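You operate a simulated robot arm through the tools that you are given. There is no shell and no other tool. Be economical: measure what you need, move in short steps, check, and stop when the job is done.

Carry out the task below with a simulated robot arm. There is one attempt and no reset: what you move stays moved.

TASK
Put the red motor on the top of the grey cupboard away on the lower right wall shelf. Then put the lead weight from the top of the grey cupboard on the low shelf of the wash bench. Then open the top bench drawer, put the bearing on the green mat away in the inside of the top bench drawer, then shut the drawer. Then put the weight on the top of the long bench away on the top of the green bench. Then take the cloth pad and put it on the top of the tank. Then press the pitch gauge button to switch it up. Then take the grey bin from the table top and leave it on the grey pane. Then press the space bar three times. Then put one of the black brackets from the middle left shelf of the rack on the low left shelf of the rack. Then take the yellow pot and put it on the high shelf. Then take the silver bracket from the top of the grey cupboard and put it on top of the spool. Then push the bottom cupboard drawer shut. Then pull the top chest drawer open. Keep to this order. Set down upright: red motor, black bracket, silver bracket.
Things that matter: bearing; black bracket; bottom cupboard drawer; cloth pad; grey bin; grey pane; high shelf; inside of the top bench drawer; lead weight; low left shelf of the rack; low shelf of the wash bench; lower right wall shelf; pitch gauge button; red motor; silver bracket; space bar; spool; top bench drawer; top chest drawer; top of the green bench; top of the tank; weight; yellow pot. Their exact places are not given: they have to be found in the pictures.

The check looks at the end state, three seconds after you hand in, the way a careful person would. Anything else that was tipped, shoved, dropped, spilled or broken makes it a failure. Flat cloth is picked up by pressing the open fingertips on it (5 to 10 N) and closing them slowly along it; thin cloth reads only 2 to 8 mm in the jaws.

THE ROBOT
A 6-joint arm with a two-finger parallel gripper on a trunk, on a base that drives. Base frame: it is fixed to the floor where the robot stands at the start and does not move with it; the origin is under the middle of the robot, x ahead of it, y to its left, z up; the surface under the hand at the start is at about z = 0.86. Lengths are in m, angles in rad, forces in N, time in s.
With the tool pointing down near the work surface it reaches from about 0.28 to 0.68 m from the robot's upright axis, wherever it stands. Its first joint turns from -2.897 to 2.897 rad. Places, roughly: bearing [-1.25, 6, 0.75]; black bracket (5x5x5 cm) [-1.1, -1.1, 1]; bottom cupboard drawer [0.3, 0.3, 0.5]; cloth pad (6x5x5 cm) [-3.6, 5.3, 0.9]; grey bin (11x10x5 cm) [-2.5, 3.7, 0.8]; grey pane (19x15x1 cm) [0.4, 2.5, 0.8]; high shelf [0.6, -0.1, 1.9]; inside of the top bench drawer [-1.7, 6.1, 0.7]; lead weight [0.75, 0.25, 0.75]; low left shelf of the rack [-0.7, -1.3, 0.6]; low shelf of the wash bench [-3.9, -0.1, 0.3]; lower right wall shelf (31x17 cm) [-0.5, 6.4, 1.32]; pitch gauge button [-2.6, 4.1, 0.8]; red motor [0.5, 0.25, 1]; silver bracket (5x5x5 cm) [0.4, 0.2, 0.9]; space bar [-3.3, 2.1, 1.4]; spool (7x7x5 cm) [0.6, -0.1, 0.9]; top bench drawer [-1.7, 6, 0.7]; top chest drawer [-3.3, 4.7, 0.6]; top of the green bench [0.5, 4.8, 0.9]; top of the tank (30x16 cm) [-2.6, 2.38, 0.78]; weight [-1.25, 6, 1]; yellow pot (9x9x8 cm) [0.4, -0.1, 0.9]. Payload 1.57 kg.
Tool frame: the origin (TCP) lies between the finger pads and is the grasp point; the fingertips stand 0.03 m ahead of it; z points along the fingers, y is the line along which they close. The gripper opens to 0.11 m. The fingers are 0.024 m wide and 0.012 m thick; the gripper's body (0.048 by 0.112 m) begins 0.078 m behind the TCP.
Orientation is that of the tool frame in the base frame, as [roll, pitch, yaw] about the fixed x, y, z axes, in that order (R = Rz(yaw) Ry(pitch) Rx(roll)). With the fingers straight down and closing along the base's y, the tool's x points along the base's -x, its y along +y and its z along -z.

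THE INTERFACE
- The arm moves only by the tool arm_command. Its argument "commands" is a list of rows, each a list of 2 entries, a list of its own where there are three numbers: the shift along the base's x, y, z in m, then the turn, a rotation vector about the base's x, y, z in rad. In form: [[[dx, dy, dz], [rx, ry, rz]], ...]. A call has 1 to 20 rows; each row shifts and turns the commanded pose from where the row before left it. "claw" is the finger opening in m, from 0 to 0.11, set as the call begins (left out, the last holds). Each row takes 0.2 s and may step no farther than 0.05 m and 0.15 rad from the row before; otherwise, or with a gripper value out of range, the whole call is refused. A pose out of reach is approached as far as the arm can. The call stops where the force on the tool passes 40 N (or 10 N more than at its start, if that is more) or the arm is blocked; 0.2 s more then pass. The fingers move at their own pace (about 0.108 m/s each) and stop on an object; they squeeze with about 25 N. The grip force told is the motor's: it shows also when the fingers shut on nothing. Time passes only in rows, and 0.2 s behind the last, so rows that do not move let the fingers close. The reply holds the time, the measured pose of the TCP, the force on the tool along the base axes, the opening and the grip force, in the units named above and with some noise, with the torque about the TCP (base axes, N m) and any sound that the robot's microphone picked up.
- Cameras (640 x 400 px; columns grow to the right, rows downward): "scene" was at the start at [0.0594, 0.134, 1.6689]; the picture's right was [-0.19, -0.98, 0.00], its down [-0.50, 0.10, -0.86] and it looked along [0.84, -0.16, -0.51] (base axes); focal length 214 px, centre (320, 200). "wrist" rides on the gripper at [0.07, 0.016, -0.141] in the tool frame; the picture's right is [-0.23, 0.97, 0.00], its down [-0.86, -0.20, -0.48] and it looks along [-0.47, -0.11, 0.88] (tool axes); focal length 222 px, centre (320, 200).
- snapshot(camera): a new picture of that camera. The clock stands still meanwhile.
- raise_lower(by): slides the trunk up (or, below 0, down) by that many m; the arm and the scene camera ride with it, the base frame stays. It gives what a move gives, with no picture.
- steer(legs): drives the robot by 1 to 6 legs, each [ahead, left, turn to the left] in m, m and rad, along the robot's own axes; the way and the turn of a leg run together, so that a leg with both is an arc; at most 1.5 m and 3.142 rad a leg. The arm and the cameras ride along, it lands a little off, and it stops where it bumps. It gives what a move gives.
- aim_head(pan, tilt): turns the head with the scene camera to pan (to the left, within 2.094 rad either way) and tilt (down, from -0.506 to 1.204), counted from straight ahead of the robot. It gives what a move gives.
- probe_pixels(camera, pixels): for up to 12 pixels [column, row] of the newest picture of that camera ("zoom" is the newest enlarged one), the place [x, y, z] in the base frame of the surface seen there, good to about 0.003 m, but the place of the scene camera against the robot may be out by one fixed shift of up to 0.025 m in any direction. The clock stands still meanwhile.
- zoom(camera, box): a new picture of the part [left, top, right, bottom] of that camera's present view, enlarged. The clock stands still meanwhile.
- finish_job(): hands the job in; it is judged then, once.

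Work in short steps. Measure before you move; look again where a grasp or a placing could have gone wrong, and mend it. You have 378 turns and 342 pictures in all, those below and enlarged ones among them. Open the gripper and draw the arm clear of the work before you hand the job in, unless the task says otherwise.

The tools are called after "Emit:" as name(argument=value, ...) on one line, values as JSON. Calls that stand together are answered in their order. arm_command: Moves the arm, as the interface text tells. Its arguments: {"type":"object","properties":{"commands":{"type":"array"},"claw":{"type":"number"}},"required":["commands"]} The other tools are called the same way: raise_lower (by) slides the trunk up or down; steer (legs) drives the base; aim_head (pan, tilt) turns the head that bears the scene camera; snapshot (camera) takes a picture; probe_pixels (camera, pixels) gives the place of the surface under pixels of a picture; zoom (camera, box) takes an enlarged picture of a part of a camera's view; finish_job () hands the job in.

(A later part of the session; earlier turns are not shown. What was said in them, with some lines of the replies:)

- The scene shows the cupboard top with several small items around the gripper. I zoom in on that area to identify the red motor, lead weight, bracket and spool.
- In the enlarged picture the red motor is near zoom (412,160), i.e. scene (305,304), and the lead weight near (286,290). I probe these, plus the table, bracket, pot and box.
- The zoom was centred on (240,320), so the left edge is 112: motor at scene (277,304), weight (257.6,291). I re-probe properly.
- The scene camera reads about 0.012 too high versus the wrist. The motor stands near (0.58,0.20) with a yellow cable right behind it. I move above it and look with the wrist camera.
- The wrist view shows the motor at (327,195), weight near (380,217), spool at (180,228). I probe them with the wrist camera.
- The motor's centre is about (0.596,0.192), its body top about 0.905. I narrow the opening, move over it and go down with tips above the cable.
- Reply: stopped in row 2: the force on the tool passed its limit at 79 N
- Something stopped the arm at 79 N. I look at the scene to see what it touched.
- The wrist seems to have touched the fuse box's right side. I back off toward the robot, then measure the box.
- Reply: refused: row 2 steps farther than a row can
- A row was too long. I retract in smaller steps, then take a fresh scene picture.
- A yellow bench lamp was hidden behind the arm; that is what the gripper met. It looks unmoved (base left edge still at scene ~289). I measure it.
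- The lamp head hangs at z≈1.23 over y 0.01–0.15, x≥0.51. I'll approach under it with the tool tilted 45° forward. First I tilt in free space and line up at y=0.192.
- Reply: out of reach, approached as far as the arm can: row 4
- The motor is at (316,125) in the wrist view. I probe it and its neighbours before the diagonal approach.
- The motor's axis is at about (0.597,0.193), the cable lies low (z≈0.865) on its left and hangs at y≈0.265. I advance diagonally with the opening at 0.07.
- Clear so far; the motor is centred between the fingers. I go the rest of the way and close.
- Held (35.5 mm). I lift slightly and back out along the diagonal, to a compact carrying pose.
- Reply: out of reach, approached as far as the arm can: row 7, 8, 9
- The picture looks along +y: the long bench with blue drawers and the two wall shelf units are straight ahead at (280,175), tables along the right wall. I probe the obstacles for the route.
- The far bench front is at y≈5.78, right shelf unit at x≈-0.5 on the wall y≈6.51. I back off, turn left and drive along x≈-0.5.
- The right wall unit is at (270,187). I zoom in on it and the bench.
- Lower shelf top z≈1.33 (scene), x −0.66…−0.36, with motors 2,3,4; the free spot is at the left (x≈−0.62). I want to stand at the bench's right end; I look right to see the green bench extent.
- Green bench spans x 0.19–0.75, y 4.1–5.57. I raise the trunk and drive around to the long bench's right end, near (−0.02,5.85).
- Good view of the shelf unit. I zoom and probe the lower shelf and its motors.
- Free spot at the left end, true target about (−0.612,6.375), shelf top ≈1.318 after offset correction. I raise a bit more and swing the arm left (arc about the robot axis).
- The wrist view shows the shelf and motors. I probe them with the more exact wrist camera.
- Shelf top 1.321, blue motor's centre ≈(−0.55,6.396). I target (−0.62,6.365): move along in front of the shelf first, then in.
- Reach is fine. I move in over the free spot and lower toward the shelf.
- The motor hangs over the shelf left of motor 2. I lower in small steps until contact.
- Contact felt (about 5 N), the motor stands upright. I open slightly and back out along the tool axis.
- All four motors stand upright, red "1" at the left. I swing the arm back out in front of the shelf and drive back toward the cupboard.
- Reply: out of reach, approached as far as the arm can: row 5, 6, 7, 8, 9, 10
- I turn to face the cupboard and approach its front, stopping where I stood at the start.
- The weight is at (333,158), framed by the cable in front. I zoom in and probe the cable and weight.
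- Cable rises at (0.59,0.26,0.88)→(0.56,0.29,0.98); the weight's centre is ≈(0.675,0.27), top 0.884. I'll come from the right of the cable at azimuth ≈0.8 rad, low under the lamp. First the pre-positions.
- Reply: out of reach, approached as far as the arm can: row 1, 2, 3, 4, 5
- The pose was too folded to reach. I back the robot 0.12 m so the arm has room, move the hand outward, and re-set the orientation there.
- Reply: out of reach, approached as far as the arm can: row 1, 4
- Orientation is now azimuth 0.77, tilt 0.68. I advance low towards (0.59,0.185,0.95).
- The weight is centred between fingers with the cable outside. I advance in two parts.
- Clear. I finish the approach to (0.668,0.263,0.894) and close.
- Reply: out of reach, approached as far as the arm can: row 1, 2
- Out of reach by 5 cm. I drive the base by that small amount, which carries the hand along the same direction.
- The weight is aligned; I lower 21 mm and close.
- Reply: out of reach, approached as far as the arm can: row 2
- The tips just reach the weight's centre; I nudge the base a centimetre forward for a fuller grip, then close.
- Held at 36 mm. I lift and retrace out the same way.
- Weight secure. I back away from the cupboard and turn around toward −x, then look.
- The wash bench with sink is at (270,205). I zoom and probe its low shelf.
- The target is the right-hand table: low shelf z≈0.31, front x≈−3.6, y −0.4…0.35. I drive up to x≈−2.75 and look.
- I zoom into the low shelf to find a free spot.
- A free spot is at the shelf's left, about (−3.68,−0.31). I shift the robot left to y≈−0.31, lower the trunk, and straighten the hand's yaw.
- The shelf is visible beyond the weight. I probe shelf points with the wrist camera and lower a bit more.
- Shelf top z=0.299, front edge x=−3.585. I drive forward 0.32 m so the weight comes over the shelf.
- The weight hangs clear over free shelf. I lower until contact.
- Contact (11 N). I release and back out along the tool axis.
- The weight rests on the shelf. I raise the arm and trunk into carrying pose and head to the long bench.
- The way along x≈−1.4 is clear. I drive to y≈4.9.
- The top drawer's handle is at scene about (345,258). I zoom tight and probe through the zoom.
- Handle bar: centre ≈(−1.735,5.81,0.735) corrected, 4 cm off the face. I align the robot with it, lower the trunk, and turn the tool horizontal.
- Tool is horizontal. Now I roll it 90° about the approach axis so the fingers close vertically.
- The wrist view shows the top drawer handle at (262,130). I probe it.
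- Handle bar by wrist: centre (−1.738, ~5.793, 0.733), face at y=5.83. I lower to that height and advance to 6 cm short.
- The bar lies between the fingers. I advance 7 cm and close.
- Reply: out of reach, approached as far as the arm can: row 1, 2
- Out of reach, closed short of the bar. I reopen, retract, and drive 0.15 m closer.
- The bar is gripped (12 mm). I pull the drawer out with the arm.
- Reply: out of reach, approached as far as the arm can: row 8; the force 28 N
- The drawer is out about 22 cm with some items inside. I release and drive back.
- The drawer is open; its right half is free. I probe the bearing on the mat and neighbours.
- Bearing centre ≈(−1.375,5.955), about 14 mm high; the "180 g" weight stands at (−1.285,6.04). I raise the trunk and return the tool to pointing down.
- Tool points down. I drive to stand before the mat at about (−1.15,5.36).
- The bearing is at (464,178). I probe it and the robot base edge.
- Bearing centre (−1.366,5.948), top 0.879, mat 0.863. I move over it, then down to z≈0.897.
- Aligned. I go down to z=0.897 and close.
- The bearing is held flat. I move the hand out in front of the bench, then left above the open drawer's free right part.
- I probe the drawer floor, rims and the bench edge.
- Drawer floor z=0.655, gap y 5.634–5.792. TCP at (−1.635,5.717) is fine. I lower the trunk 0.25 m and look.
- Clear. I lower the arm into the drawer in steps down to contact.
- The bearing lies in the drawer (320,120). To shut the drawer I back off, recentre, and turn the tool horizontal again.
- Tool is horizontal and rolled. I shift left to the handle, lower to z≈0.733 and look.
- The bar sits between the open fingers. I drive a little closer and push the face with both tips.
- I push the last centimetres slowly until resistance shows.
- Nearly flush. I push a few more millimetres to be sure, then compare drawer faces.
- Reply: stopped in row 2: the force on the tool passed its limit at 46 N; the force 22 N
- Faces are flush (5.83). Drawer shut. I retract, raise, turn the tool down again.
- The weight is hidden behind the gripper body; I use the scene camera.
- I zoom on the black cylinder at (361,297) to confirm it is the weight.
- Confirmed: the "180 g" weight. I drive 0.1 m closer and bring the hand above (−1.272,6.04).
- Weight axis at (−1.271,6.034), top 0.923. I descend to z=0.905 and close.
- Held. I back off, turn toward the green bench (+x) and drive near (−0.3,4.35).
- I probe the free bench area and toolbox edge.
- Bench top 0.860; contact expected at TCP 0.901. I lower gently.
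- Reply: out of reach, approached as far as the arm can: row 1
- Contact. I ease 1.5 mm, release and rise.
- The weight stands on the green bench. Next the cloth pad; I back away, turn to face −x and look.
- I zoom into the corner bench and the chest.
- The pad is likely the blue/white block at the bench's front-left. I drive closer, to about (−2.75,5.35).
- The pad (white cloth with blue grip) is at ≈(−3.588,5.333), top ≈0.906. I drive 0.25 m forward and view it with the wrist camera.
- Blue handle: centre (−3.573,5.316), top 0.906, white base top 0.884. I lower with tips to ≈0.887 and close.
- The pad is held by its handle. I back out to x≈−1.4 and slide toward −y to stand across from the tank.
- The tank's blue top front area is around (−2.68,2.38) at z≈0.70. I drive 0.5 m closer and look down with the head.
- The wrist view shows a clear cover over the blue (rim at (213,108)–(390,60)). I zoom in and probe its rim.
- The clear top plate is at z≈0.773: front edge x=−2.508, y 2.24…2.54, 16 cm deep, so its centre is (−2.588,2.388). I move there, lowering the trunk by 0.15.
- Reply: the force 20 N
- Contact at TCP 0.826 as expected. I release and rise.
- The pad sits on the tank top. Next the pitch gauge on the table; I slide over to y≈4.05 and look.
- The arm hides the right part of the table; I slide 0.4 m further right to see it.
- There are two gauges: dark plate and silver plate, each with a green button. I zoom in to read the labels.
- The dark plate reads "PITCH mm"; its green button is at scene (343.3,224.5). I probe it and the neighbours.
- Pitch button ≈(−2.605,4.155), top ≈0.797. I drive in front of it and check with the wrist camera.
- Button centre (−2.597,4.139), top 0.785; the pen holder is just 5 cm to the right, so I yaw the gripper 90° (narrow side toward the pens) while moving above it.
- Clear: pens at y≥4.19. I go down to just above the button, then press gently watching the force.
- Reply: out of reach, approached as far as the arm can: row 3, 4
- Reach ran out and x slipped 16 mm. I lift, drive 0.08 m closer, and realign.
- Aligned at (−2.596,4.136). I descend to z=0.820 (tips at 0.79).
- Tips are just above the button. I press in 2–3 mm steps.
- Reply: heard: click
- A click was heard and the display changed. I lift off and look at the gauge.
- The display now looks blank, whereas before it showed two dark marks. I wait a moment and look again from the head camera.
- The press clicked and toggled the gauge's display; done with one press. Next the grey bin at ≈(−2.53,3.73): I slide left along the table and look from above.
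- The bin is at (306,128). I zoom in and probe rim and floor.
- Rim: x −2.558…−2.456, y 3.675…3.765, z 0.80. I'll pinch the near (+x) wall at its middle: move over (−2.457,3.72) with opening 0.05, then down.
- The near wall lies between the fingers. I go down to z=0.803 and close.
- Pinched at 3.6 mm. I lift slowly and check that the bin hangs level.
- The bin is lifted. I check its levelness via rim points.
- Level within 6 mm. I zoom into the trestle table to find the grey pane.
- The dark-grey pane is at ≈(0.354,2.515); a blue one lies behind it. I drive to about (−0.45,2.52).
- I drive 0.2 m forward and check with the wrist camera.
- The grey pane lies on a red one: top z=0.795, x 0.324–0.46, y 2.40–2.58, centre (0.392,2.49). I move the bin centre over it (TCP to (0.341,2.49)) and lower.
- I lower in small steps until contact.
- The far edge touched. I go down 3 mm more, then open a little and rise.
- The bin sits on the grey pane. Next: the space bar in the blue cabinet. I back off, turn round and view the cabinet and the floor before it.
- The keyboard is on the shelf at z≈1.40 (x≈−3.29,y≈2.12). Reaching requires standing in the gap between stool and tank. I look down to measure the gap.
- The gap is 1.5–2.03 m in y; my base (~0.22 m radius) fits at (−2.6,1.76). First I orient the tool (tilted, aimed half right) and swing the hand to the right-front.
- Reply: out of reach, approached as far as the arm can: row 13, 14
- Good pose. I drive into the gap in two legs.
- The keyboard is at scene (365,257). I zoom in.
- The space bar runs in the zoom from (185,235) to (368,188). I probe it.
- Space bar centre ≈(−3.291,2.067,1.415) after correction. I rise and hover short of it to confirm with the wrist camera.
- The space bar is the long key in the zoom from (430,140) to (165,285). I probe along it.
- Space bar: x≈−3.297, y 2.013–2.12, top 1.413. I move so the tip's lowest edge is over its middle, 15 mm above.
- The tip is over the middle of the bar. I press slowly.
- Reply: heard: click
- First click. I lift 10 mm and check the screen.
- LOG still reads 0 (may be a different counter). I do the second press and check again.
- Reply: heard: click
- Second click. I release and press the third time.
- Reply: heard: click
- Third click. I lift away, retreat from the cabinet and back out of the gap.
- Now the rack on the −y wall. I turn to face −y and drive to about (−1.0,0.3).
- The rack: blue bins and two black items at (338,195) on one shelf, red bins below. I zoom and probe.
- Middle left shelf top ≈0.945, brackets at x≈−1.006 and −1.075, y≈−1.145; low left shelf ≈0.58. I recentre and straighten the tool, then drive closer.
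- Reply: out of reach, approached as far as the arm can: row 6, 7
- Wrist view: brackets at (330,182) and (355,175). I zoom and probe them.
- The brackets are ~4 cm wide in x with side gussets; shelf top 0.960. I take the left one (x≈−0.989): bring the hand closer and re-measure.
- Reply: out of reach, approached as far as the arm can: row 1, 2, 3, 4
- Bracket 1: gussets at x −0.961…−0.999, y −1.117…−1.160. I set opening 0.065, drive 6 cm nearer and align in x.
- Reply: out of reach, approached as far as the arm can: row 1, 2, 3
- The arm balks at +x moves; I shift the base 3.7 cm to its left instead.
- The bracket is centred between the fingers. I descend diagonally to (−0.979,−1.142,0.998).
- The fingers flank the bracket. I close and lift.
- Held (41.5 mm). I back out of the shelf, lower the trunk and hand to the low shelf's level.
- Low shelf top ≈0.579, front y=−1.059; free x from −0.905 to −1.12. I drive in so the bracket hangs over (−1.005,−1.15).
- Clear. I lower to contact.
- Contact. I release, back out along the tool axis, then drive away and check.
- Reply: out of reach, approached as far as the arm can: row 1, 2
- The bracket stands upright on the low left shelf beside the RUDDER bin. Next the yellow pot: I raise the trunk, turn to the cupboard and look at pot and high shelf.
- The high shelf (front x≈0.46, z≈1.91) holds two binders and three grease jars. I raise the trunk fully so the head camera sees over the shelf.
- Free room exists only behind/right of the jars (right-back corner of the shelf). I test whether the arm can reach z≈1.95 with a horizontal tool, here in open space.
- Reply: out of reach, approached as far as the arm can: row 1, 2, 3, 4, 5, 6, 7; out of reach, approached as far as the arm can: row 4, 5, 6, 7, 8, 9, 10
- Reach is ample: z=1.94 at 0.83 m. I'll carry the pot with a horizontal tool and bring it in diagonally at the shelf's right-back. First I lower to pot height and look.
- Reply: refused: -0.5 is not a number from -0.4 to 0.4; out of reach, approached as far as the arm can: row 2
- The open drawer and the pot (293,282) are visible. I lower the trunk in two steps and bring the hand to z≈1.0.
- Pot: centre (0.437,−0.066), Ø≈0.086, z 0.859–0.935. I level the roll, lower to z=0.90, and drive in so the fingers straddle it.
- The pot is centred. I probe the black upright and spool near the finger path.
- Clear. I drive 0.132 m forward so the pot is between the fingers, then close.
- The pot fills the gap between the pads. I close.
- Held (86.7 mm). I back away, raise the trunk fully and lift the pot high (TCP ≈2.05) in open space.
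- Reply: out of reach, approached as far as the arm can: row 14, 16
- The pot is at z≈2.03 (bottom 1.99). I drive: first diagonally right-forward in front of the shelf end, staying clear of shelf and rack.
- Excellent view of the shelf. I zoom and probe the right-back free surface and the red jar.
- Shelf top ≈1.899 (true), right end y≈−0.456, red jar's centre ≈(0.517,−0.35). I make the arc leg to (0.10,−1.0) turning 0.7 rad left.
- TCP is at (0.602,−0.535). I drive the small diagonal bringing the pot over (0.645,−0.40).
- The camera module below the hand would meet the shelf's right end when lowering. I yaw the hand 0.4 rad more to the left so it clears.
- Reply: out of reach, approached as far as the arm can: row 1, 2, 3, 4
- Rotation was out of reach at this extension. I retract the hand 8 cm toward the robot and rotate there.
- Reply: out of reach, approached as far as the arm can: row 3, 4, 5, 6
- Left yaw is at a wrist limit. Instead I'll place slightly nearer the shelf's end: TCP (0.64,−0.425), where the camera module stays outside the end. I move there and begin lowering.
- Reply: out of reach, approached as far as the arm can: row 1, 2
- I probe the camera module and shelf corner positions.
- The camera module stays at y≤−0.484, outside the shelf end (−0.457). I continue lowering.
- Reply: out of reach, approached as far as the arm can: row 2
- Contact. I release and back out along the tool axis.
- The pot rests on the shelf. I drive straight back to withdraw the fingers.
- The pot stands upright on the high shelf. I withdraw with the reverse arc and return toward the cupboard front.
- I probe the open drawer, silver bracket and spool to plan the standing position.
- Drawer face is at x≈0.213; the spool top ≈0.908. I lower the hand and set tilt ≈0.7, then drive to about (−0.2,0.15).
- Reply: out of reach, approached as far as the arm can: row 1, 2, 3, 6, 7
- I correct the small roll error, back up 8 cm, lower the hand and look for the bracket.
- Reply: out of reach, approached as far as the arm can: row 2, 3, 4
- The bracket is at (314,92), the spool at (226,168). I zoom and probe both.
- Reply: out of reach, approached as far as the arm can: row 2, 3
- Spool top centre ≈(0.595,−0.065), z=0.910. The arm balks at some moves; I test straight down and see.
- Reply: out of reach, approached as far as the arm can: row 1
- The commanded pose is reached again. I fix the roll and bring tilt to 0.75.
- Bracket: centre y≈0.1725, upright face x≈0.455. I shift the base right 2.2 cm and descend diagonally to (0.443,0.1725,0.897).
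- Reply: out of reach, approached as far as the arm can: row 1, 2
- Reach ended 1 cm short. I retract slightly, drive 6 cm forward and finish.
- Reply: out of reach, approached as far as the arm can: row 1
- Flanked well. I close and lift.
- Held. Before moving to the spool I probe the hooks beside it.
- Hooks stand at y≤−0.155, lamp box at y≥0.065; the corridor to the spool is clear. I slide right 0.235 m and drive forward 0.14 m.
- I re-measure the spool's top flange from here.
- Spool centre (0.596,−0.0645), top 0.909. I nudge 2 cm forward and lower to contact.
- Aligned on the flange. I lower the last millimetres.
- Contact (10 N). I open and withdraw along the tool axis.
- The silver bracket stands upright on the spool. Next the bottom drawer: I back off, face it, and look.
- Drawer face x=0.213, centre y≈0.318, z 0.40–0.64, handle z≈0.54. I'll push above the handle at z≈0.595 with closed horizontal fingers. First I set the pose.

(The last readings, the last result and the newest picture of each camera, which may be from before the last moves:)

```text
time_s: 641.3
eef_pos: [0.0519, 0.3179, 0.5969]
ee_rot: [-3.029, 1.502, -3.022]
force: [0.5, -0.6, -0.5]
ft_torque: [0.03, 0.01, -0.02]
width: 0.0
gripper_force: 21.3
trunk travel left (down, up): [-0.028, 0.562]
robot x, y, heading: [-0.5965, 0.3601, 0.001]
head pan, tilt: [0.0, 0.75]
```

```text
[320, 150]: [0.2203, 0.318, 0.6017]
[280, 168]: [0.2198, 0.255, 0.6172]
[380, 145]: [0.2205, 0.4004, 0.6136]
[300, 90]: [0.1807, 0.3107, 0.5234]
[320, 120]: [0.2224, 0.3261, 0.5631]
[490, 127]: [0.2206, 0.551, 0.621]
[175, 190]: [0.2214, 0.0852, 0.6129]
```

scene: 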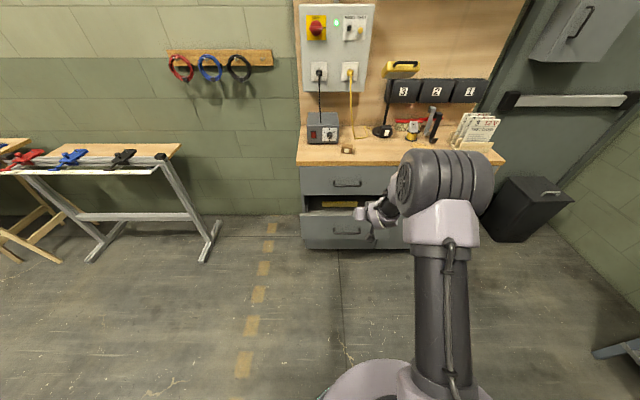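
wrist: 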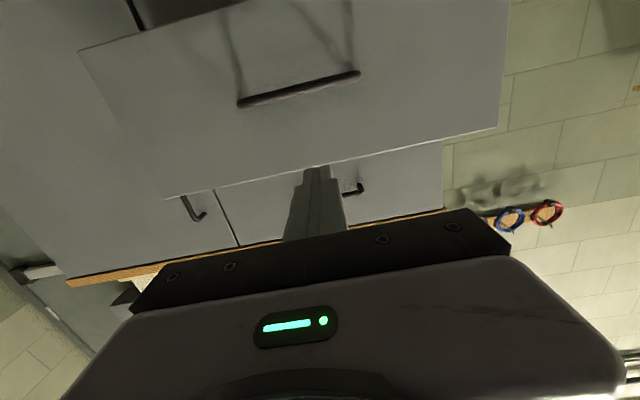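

Face x=0.2205 by wrist, top edge 0.622, handle z=0.523. I set z≈0.583 and drive forward 0.2 m, pushing the drawer partway.

Emit:
arm_command(commands=[[[0, 0, -0.014], [0, 0, 0]], [[0, 0, 0], [0, 0, 0]]])

Emit:
steer(legs=[[0.12, 0, 0], [0.08, 0, 0]])

Emit:
snapshot(camera="wrist")

```text
time_s: 641.9
eef_pos: [0.0512, 0.3197, 0.5822]
ee_rot: [-3.029, 1.5, -3.02]
force: [0.0, -0.3, 0.3]
ft_torque: [0.0, 0.02, 0.03]
width: 0.0
gripper_force: 21.6
trunk travel left (down, up): [-0.028, 0.562]
robot x, y, heading: [-0.5969, 0.3541, 0.0]
head pan, tilt: [0.0, 0.75]
```

```text
time_s: 643.8
eef_pos: [0.2516, 0.3188, 0.5822]
ee_rot: [-3.028, 1.502, -3.019]
force: [-0.3, 0.0, 0.3]
ft_torque: [-0.01, 0.02, 0.02]
width: 0.0
gripper_force: 21.5
trunk travel left (down, up): [-0.028, 0.562]
robot x, y, heading: [-0.3995, 0.3577, -0.002]
head pan, tilt: [0.0, 0.75]
```

```text
98 pictures are left
```

wrist: 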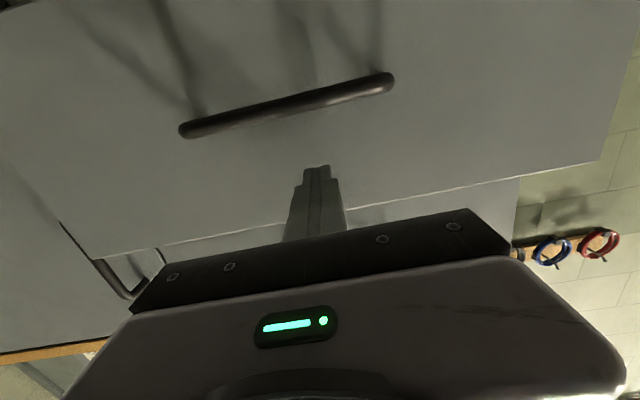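

The drawer moved along. I push the rest with the arm.

Emit:
arm_command(commands=[[[0.02, 0, 0], [0, 0, 0]], [[0.02, 0, 0], [0, 0, 0]], [[0.02, 0, 0], [0, 0, 0]], [[0.015, 0, 0], [0, 0, 0]], [[0.008, 0, 0], [0, 0, 0]], [[0.004, 0, 0], [0, 0, 0]], [[0, 0, 0], [0, 0, 0]]])

Emit:
snapshot(camera="wrist")

```text
time_s: 645.4
eef_pos: [0.3387, 0.3191, 0.5829]
ee_rot: [-3.031, 1.501, -3.019]
force: [0.0, 0.4, -0.5]
ft_torque: [0.01, 0.02, 0.03]
width: 0.0
gripper_force: 20.9
trunk travel left (down, up): [-0.028, 0.562]
robot x, y, heading: [-0.4011, 0.3569, -0.003]
head pan, tilt: [0.0, 0.75]
```

```text
97 pictures are left
```

wrist: 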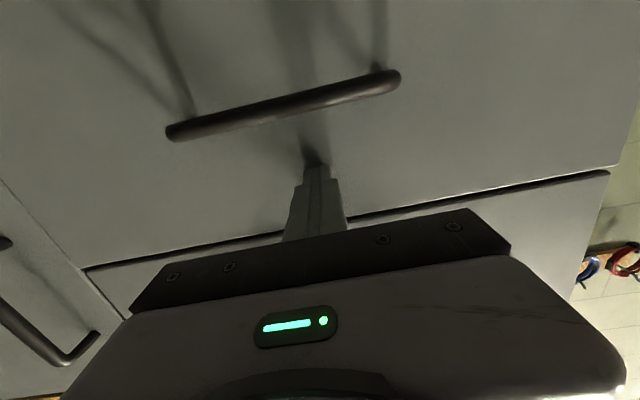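

Emit:
arm_command(commands=[[[0.003, 0, 0], [0, 0, 0]], [[0.003, 0, 0], [0, 0, 0]], [[0.003, 0, 0], [0, 0, 0]], [[0.003, 0, 0], [0, 0, 0]], [[0, 0, 0], [0, 0, 0]]])

Emit:
snapshot(camera="wrist")

Emit:
probe_pixels(camera="wrist", pixels=[[220, 180], [420, 160], [220, 262], [400, 225], [450, 140], [520, 195], [40, 330]])

```text
time_s: 646.1
eef_pos: [0.3398, 0.3191, 0.5818]
ee_rot: [-3.024, 1.5, -3.012]
force: [-24.7, 0.2, 13.4]
ft_torque: [-0.06, -0.65, -0.08]
width: 0.0
gripper_force: 21.0
trunk travel left (down, up): [-0.028, 0.562]
robot x, y, heading: [-0.3959, 0.3622, -0.0]
head pan, tilt: [0.0, 0.75]
stopped in row 3: the force on the tool passed its limit at 47 N (the readings are from after the stop); the commanded pose is now the measured one
```

```text
96 pictures are left
```

wrist: 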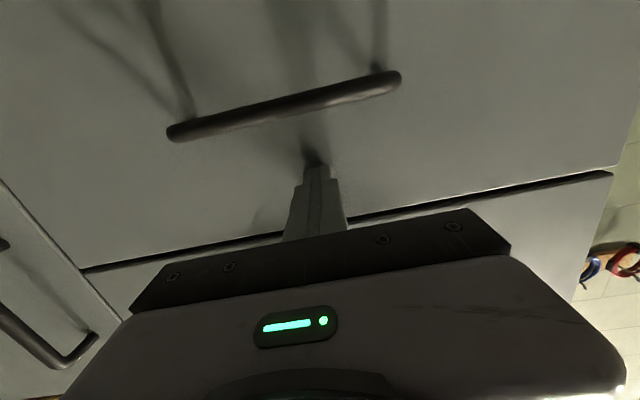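

```text
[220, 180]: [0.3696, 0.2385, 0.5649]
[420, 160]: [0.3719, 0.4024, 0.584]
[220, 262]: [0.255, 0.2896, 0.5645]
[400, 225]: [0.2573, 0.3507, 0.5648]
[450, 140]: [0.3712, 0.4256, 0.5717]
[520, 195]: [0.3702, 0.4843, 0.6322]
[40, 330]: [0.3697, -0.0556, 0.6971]
```

Flush with its neighbours (x≈0.370) against the stop: shut. I back away and head for the chest.

Emit:
steer(legs=[[-0.6, 0, 0]])

Emit:
raise_lower(by=0.2)

Emit:
steer(legs=[[0, 0, 3.14], [0.5, 0, 0], [0, -1.5, 0], [0, -1.5, 0], [0, -1.4, 0]])

Emit:
aim_head(pan=0, tilt=0.5)

Emit:
snapshot(camera="scene")

```text
time_s: 649.5
eef_pos: [-0.2563, 0.3221, 0.5805]
ee_rot: [-3.036, 1.498, -3.024]
force: [0.0, -0.2, -0.4]
ft_torque: [-0.01, -0.01, 0.01]
width: 0.0
gripper_force: 21.6
trunk travel left (down, up): [-0.028, 0.562]
robot x, y, heading: [-0.9992, 0.3616, 0.004]
head pan, tilt: [0.0, 0.75]
```

```text
time_s: 651.6
eef_pos: [-0.257, 0.3222, 0.7797]
ee_rot: [-3.039, 1.497, -3.024]
force: [0.4, -0.5, -0.6]
ft_torque: [-0.01, 0.0, 0.01]
width: 0.0
gripper_force: 21.2
trunk travel left (down, up): [-0.228, 0.362]
robot x, y, heading: [-0.9997, 0.3602, 0.003]
head pan, tilt: [0.0, 0.75]
```

```text
time_s: 682.6
eef_pos: [-2.2148, 4.8148, 0.7799]
ee_rot: [-3.038, 1.497, 0.101]
force: [0.4, -0.4, 0.7]
ft_torque: [0.01, -0.01, 0.0]
width: 0.0
gripper_force: 20.7
trunk travel left (down, up): [-0.228, 0.362]
robot x, y, heading: [-1.4749, 4.7607, 3.128]
head pan, tilt: [0.0, 0.75]
```

```text
time_s: 683.4
eef_pos: [-2.2149, 4.815, 0.7802]
ee_rot: [-3.039, 1.498, 0.101]
force: [0.1, -0.3, 0.4]
ft_torque: [0.01, -0.02, 0.01]
width: 0.0001
gripper_force: 21.0
trunk travel left (down, up): [-0.228, 0.362]
robot x, y, heading: [-1.4696, 4.7645, 3.128]
head pan, tilt: [0.0, 0.499]
```

```text
95 pictures are left
```

scene: 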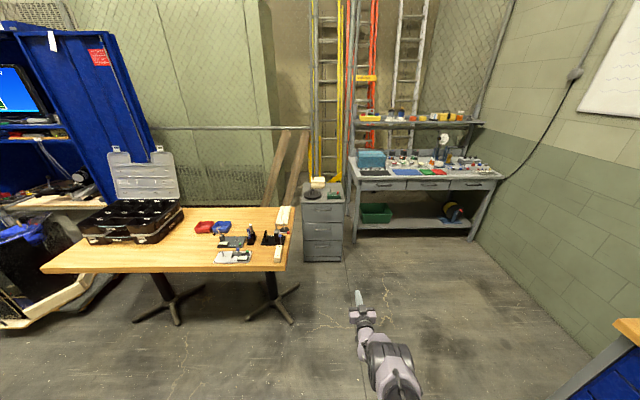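

Emit:
zoom(camera="scene", box=[285, 170, 365, 270])

Emit:
probe_pixels(camera="zoom", pixels=[[320, 152], [290, 155], [350, 150], [320, 175], [245, 160], [395, 160], [320, 130], [320, 235], [300, 80]])

```text
4.00 times, centred on (325, 220) of scene
```

zoom: 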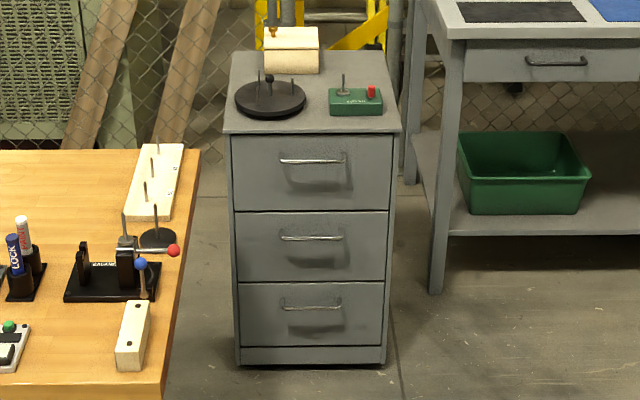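

```text
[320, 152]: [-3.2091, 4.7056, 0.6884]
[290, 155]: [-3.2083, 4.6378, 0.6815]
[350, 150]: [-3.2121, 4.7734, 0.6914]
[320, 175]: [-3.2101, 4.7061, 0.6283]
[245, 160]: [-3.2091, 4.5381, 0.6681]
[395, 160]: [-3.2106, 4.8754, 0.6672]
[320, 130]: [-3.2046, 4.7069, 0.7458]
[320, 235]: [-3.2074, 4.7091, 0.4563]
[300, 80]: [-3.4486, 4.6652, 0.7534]
```

Top chest drawer: face x≈−3.209, handle centre y≈4.705. I level the tool, move the hand 11 cm to −y, and roll it 90° so the fingers close vertically.

Emit:
arm_command(commands=[[[0, -0.04, 0], [0, 0.04, 0]], [[0, -0.04, 0], [0, 0.03, 0]], [[0, -0.03, 0], [0, 0, 0]], [[0, 0, 0], [0, 0, 0]]], claw=0.06)

Emit:
arm_command(commands=[[[0, 0, 0], [-0.143, 0, 0]], [[0, 0, 0], [-0.143, 0, 0]], [[0, 0, 0], [-0.143, 0, 0]], [[0, 0, 0], [-0.143, 0, 0]], [[0, 0, 0], [-0.143, 0, 0]], [[0, 0, 0], [-0.143, 0, 0]], [[0, 0, 0], [-0.143, 0, 0]], [[0, 0, 0], [-0.143, 0, 0]], [[0, 0, 0], [-0.143, 0, 0]], [[0, 0, 0], [-0.143, 0, 0]], [[0, 0, 0], [-0.141, 0, 0]], [[0, 0, 0], [0, 0, 0]]])

Emit:
snapshot(camera="wrist")

```text
time_s: 684.4
eef_pos: [-2.213, 4.7051, 0.7818]
ee_rot: [-2.247, 1.563, 0.892]
force: [0.8, 0.2, -1.0]
ft_torque: [-0.01, -0.01, 0.01]
width: 0.0599
gripper_force: 0.1
trunk travel left (down, up): [-0.228, 0.362]
robot x, y, heading: [-1.4727, 4.7661, 3.133]
head pan, tilt: [0.0, 0.499]
```

```text
time_s: 687.0
eef_pos: [-2.214, 4.7046, 0.7808]
ee_rot: [1.576, 0.007, -1.568]
force: [-0.1, 0.0, 0.9]
ft_torque: [0.01, 0.0, -0.05]
width: 0.0601
gripper_force: 0.1
trunk travel left (down, up): [-0.228, 0.362]
robot x, y, heading: [-1.4716, 4.7656, 3.129]
head pan, tilt: [0.0, 0.499]
```

```text
93 pictures are left
```

wrist: 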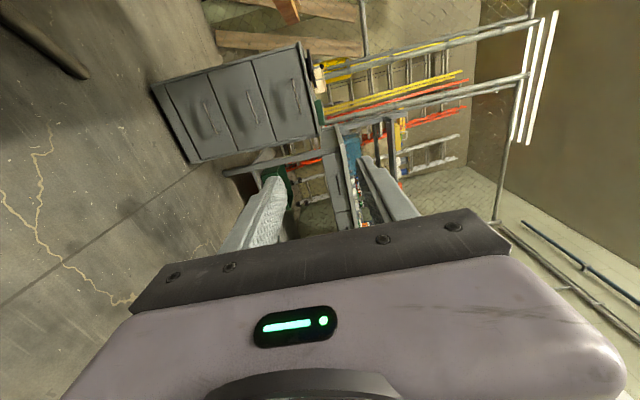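

Rolled. I drive 0.7 m forward, lower 0.1 m and look at the handle.

Emit:
steer(legs=[[0.68, 0.008, 0.01]])

Emit:
raise_lower(by=-0.1)

Emit:
snapshot(camera="wrist")

Emit:
zoom(camera="wrist", box=[200, 60, 400, 220])

```text
time_s: 690.7
eef_pos: [-2.8972, 4.7034, 0.7802]
ee_rot: [1.577, 0.008, -1.566]
force: [0.2, 0.1, -0.4]
ft_torque: [-0.01, -0.01, 0.03]
width: 0.0601
gripper_force: 0.1
trunk travel left (down, up): [-0.228, 0.362]
robot x, y, heading: [-2.1559, 4.7668, 3.129]
head pan, tilt: [0.0, 0.499]
```

```text
time_s: 692.1
eef_pos: [-2.8972, 4.7037, 0.6817]
ee_rot: [1.576, 0.007, -1.565]
force: [0.0, 0.2, -0.1]
ft_torque: [0.0, -0.01, 0.02]
width: 0.06
gripper_force: 0.2
trunk travel left (down, up): [-0.128, 0.462]
robot x, y, heading: [-2.1584, 4.7657, 3.133]
head pan, tilt: [0.0, 0.499]
```

```text
92 pictures are left
```

wrist: 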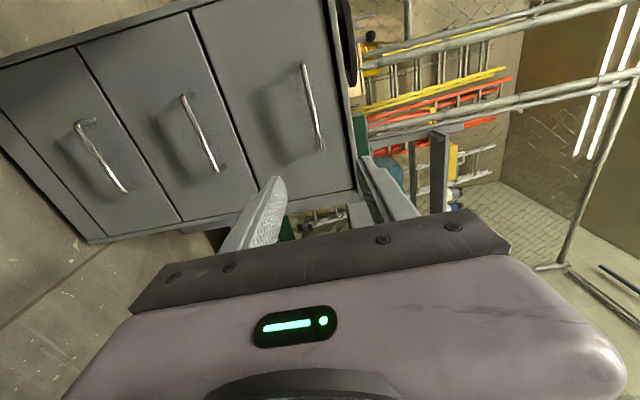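

```text
2.50 times, centred on (300, 140) of wrist
```

zoom: 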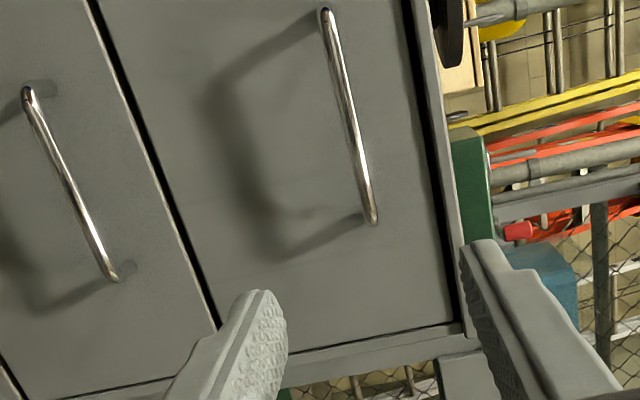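

Emit:
probe_pixels(camera="zoom", pixels=[[327, 20], [338, 70], [350, 120], [362, 170], [371, 212], [300, 120], [400, 120], [130, 80], [430, 120]])

```text
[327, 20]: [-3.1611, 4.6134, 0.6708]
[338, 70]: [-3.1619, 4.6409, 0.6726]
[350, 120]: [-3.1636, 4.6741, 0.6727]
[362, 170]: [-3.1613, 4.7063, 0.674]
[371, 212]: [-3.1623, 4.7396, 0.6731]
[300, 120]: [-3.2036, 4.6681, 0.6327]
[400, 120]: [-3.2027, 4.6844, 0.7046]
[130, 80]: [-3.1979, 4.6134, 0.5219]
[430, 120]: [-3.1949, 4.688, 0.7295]
```

Handle bar: x≈−3.166, y 4.61–4.745, z=0.6725; face −3.203. I lower 9 mm and drive 0.2 m, then check.

Emit:
arm_command(commands=[[[0, 0, -0.009], [0, 0, 0]], [[0, 0, 0], [0, 0, 0]]])

Emit:
steer(legs=[[0.2, 0.012, 0]])

Emit:
snapshot(camera="wrist")

```text
time_s: 692.7
eef_pos: [-2.8935, 4.7038, 0.678]
ee_rot: [1.578, 0.008, -1.566]
force: [-0.3, 0.9, 0.4]
ft_torque: [-0.01, 0.0, -0.03]
width: 0.0597
gripper_force: 0.1
out of reach, approached as far as the arm can: row 1
trunk travel left (down, up): [-0.128, 0.462]
robot x, y, heading: [-2.1572, 4.7652, 3.129]
head pan, tilt: [0.0, 0.499]
```

```text
time_s: 694.3
eef_pos: [-3.0938, 4.6945, 0.6788]
ee_rot: [1.577, 0.008, -1.568]
force: [0.4, -0.7, -0.4]
ft_torque: [0.04, -0.01, -0.02]
width: 0.0599
gripper_force: 0.1
trunk travel left (down, up): [-0.128, 0.462]
robot x, y, heading: [-2.3574, 4.7573, 3.124]
head pan, tilt: [0.0, 0.499]
```

```text
90 pictures are left
```

wrist: 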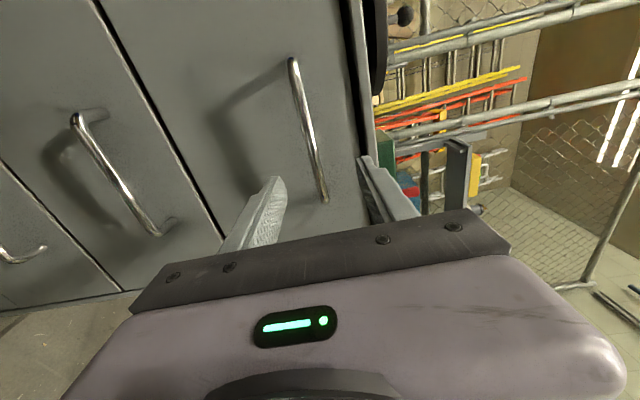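

The bar is between the fingers. I lower 6 mm by the trunk, drive 7 cm in, and close.

Emit:
raise_lower(by=-0.006)

Emit:
steer(legs=[[0.07, 0.0, 0]])

Emit:
arm_command(commands=[[[0, 0, 0], [0, 0, 0]], [[0, 0, 0], [0, 0, 0]], [[0, 0, 0], [0, 0, 0]]], claw=0.0)

```text
time_s: 694.8
eef_pos: [-3.0925, 4.6958, 0.6714]
ee_rot: [1.577, 0.008, -1.566]
force: [0.5, -0.3, 0.8]
ft_torque: [0.0, -0.02, 0.0]
width: 0.0602
gripper_force: 0.2
trunk travel left (down, up): [-0.122, 0.468]
robot x, y, heading: [-2.3572, 4.7548, 3.125]
head pan, tilt: [0.0, 0.499]
```

```text
time_s: 695.8
eef_pos: [-3.1628, 4.6975, 0.672]
ee_rot: [1.579, 0.006, -1.568]
force: [-0.8, 0.7, 0.4]
ft_torque: [-0.02, -0.02, 0.0]
width: 0.0602
gripper_force: 0.0
trunk travel left (down, up): [-0.122, 0.468]
robot x, y, heading: [-2.4252, 4.7572, 3.131]
head pan, tilt: [0.0, 0.499]
```

```text
time_s: 696.6
eef_pos: [-3.1633, 4.697, 0.6712]
ee_rot: [1.578, 0.008, -1.568]
force: [-0.7, 0.3, 0.4]
ft_torque: [-0.62, 0.0, -0.03]
width: 0.0115
gripper_force: 29.0
trunk travel left (down, up): [-0.122, 0.468]
robot x, y, heading: [-2.4255, 4.7595, 3.131]
head pan, tilt: [0.0, 0.499]
```

Gripped (11.5 mm). I pull the drawer out with the arm.

Emit:
arm_command(commands=[[[0.02, 0, 0], [0, 0, 0]], [[0.03, 0, 0], [0, 0, 0]], [[0.03, 0, 0], [0, 0, 0]], [[0.03, 0, 0], [0, 0, 0]], [[0.03, 0, 0], [0, 0, 0]], [[0.03, 0, 0], [0, 0, 0]], [[0.03, 0, 0], [0, 0, 0]], [[0, 0, 0], [0, 0, 0]]])

Emit:
snapshot(camera="scene")

```text
time_s: 698.4
eef_pos: [-2.9624, 4.698, 0.6719]
ee_rot: [1.576, 0.007, -1.567]
force: [0.3, 2.1, 12.2]
ft_torque: [-0.57, 0.08, -0.1]
width: 0.0119
gripper_force: 29.0
trunk travel left (down, up): [-0.122, 0.468]
robot x, y, heading: [-2.4259, 4.7558, 3.13]
head pan, tilt: [0.0, 0.499]
```

```text
89 pictures are left
```

scene: 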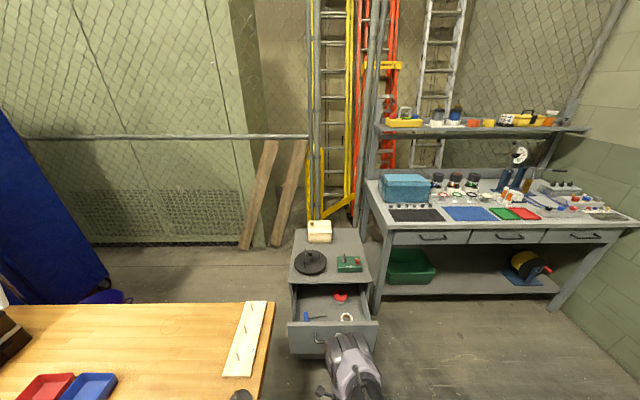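

The drawer is open about 20 cm. I pull a little more, watching for a stop.

Emit:
arm_command(commands=[[[0.02, 0, 0], [0, 0, 0]], [[0.02, 0, 0], [0, 0, 0]], [[0.02, 0, 0], [0, 0, 0]], [[0, 0, 0], [0, 0, 0]]])

```text
time_s: 699.4
eef_pos: [-2.9028, 4.6968, 0.6725]
ee_rot: [1.577, 0.01, -1.565]
force: [0.9, -4.7, 9.1]
ft_torque: [-0.62, 0.04, 0.33]
width: 0.0116
gripper_force: 28.8
trunk travel left (down, up): [-0.122, 0.468]
robot x, y, heading: [-2.4263, 4.755, 3.123]
head pan, tilt: [0.0, 0.499]
```

Open by 26 cm. I release, drive straight back and check.

Emit:
arm_command(commands=[[[0, 0, 0], [0, 0, 0]], [[0, 0, 0], [0, 0, 0]]], claw=0.06)

Emit:
steer(legs=[[-0.5, 0, 0]])

Emit:
snapshot(camera="scene")

Emit:
zoom(camera="scene", box=[270, 190, 400, 320])

```text
time_s: 700.0
eef_pos: [-2.9027, 4.6967, 0.6722]
ee_rot: [1.577, 0.011, -1.569]
force: [-0.3, -0.3, -0.4]
ft_torque: [0.01, -0.02, 0.0]
width: 0.0599
gripper_force: 0.0
trunk travel left (down, up): [-0.122, 0.468]
robot x, y, heading: [-2.4245, 4.7546, 3.127]
head pan, tilt: [0.0, 0.499]
```

```text
time_s: 703.0
eef_pos: [-2.403, 4.6897, 0.6716]
ee_rot: [1.576, 0.008, -1.567]
force: [-0.2, 0.1, -0.3]
ft_torque: [-0.01, -0.02, 0.02]
width: 0.06
gripper_force: 0.1
trunk travel left (down, up): [-0.122, 0.468]
robot x, y, heading: [-1.9272, 4.7483, 3.129]
head pan, tilt: [0.0, 0.499]
```

```text
88 pictures are left
```

scene: 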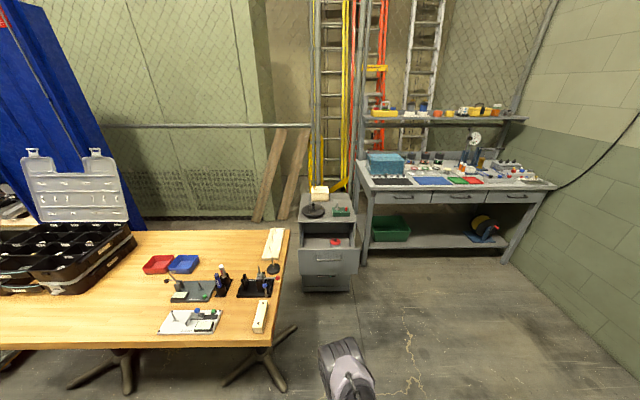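

```text
3.08 times, centred on (335, 255) of scene
```

zoom: 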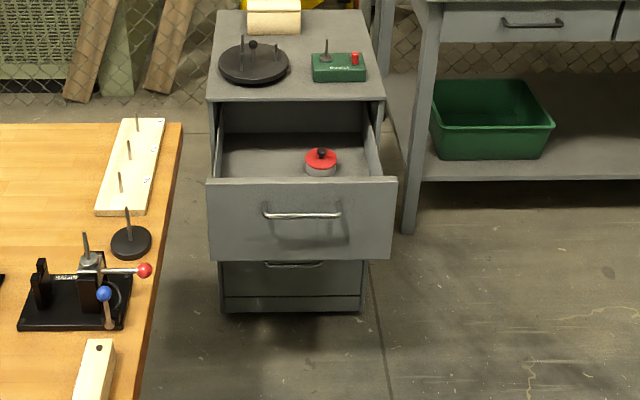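

The top chest drawer stands open. As a last check I look at the pitch gauge from here.

Emit:
zoom(camera="scene", box=[155, 255, 245, 335])

```text
5.00 times, centred on (200, 295) of scene
```

zoom: 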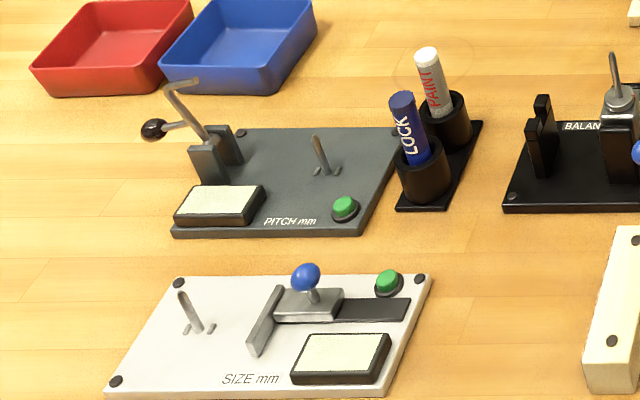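

All steps are done; the gripper is open, empty and clear of the work. I hand the job in.

Emit:
finish_job()

```text
The job is handed in.
```

I did all thirteen steps in the order given and handed the job in; the arm is clear and the gripper open. Two results I could not confirm:

- **Pitch gauge:** one press gave a click, and its display went from two dark marks to blank. I took that as switched up.
- **Space bar:** three clicks were heard, but the screen still read "LOG 0" when last checked, after the second press.

The gripper also bumped the yellow bench lamp once at the start. The lamp did not appear to move.
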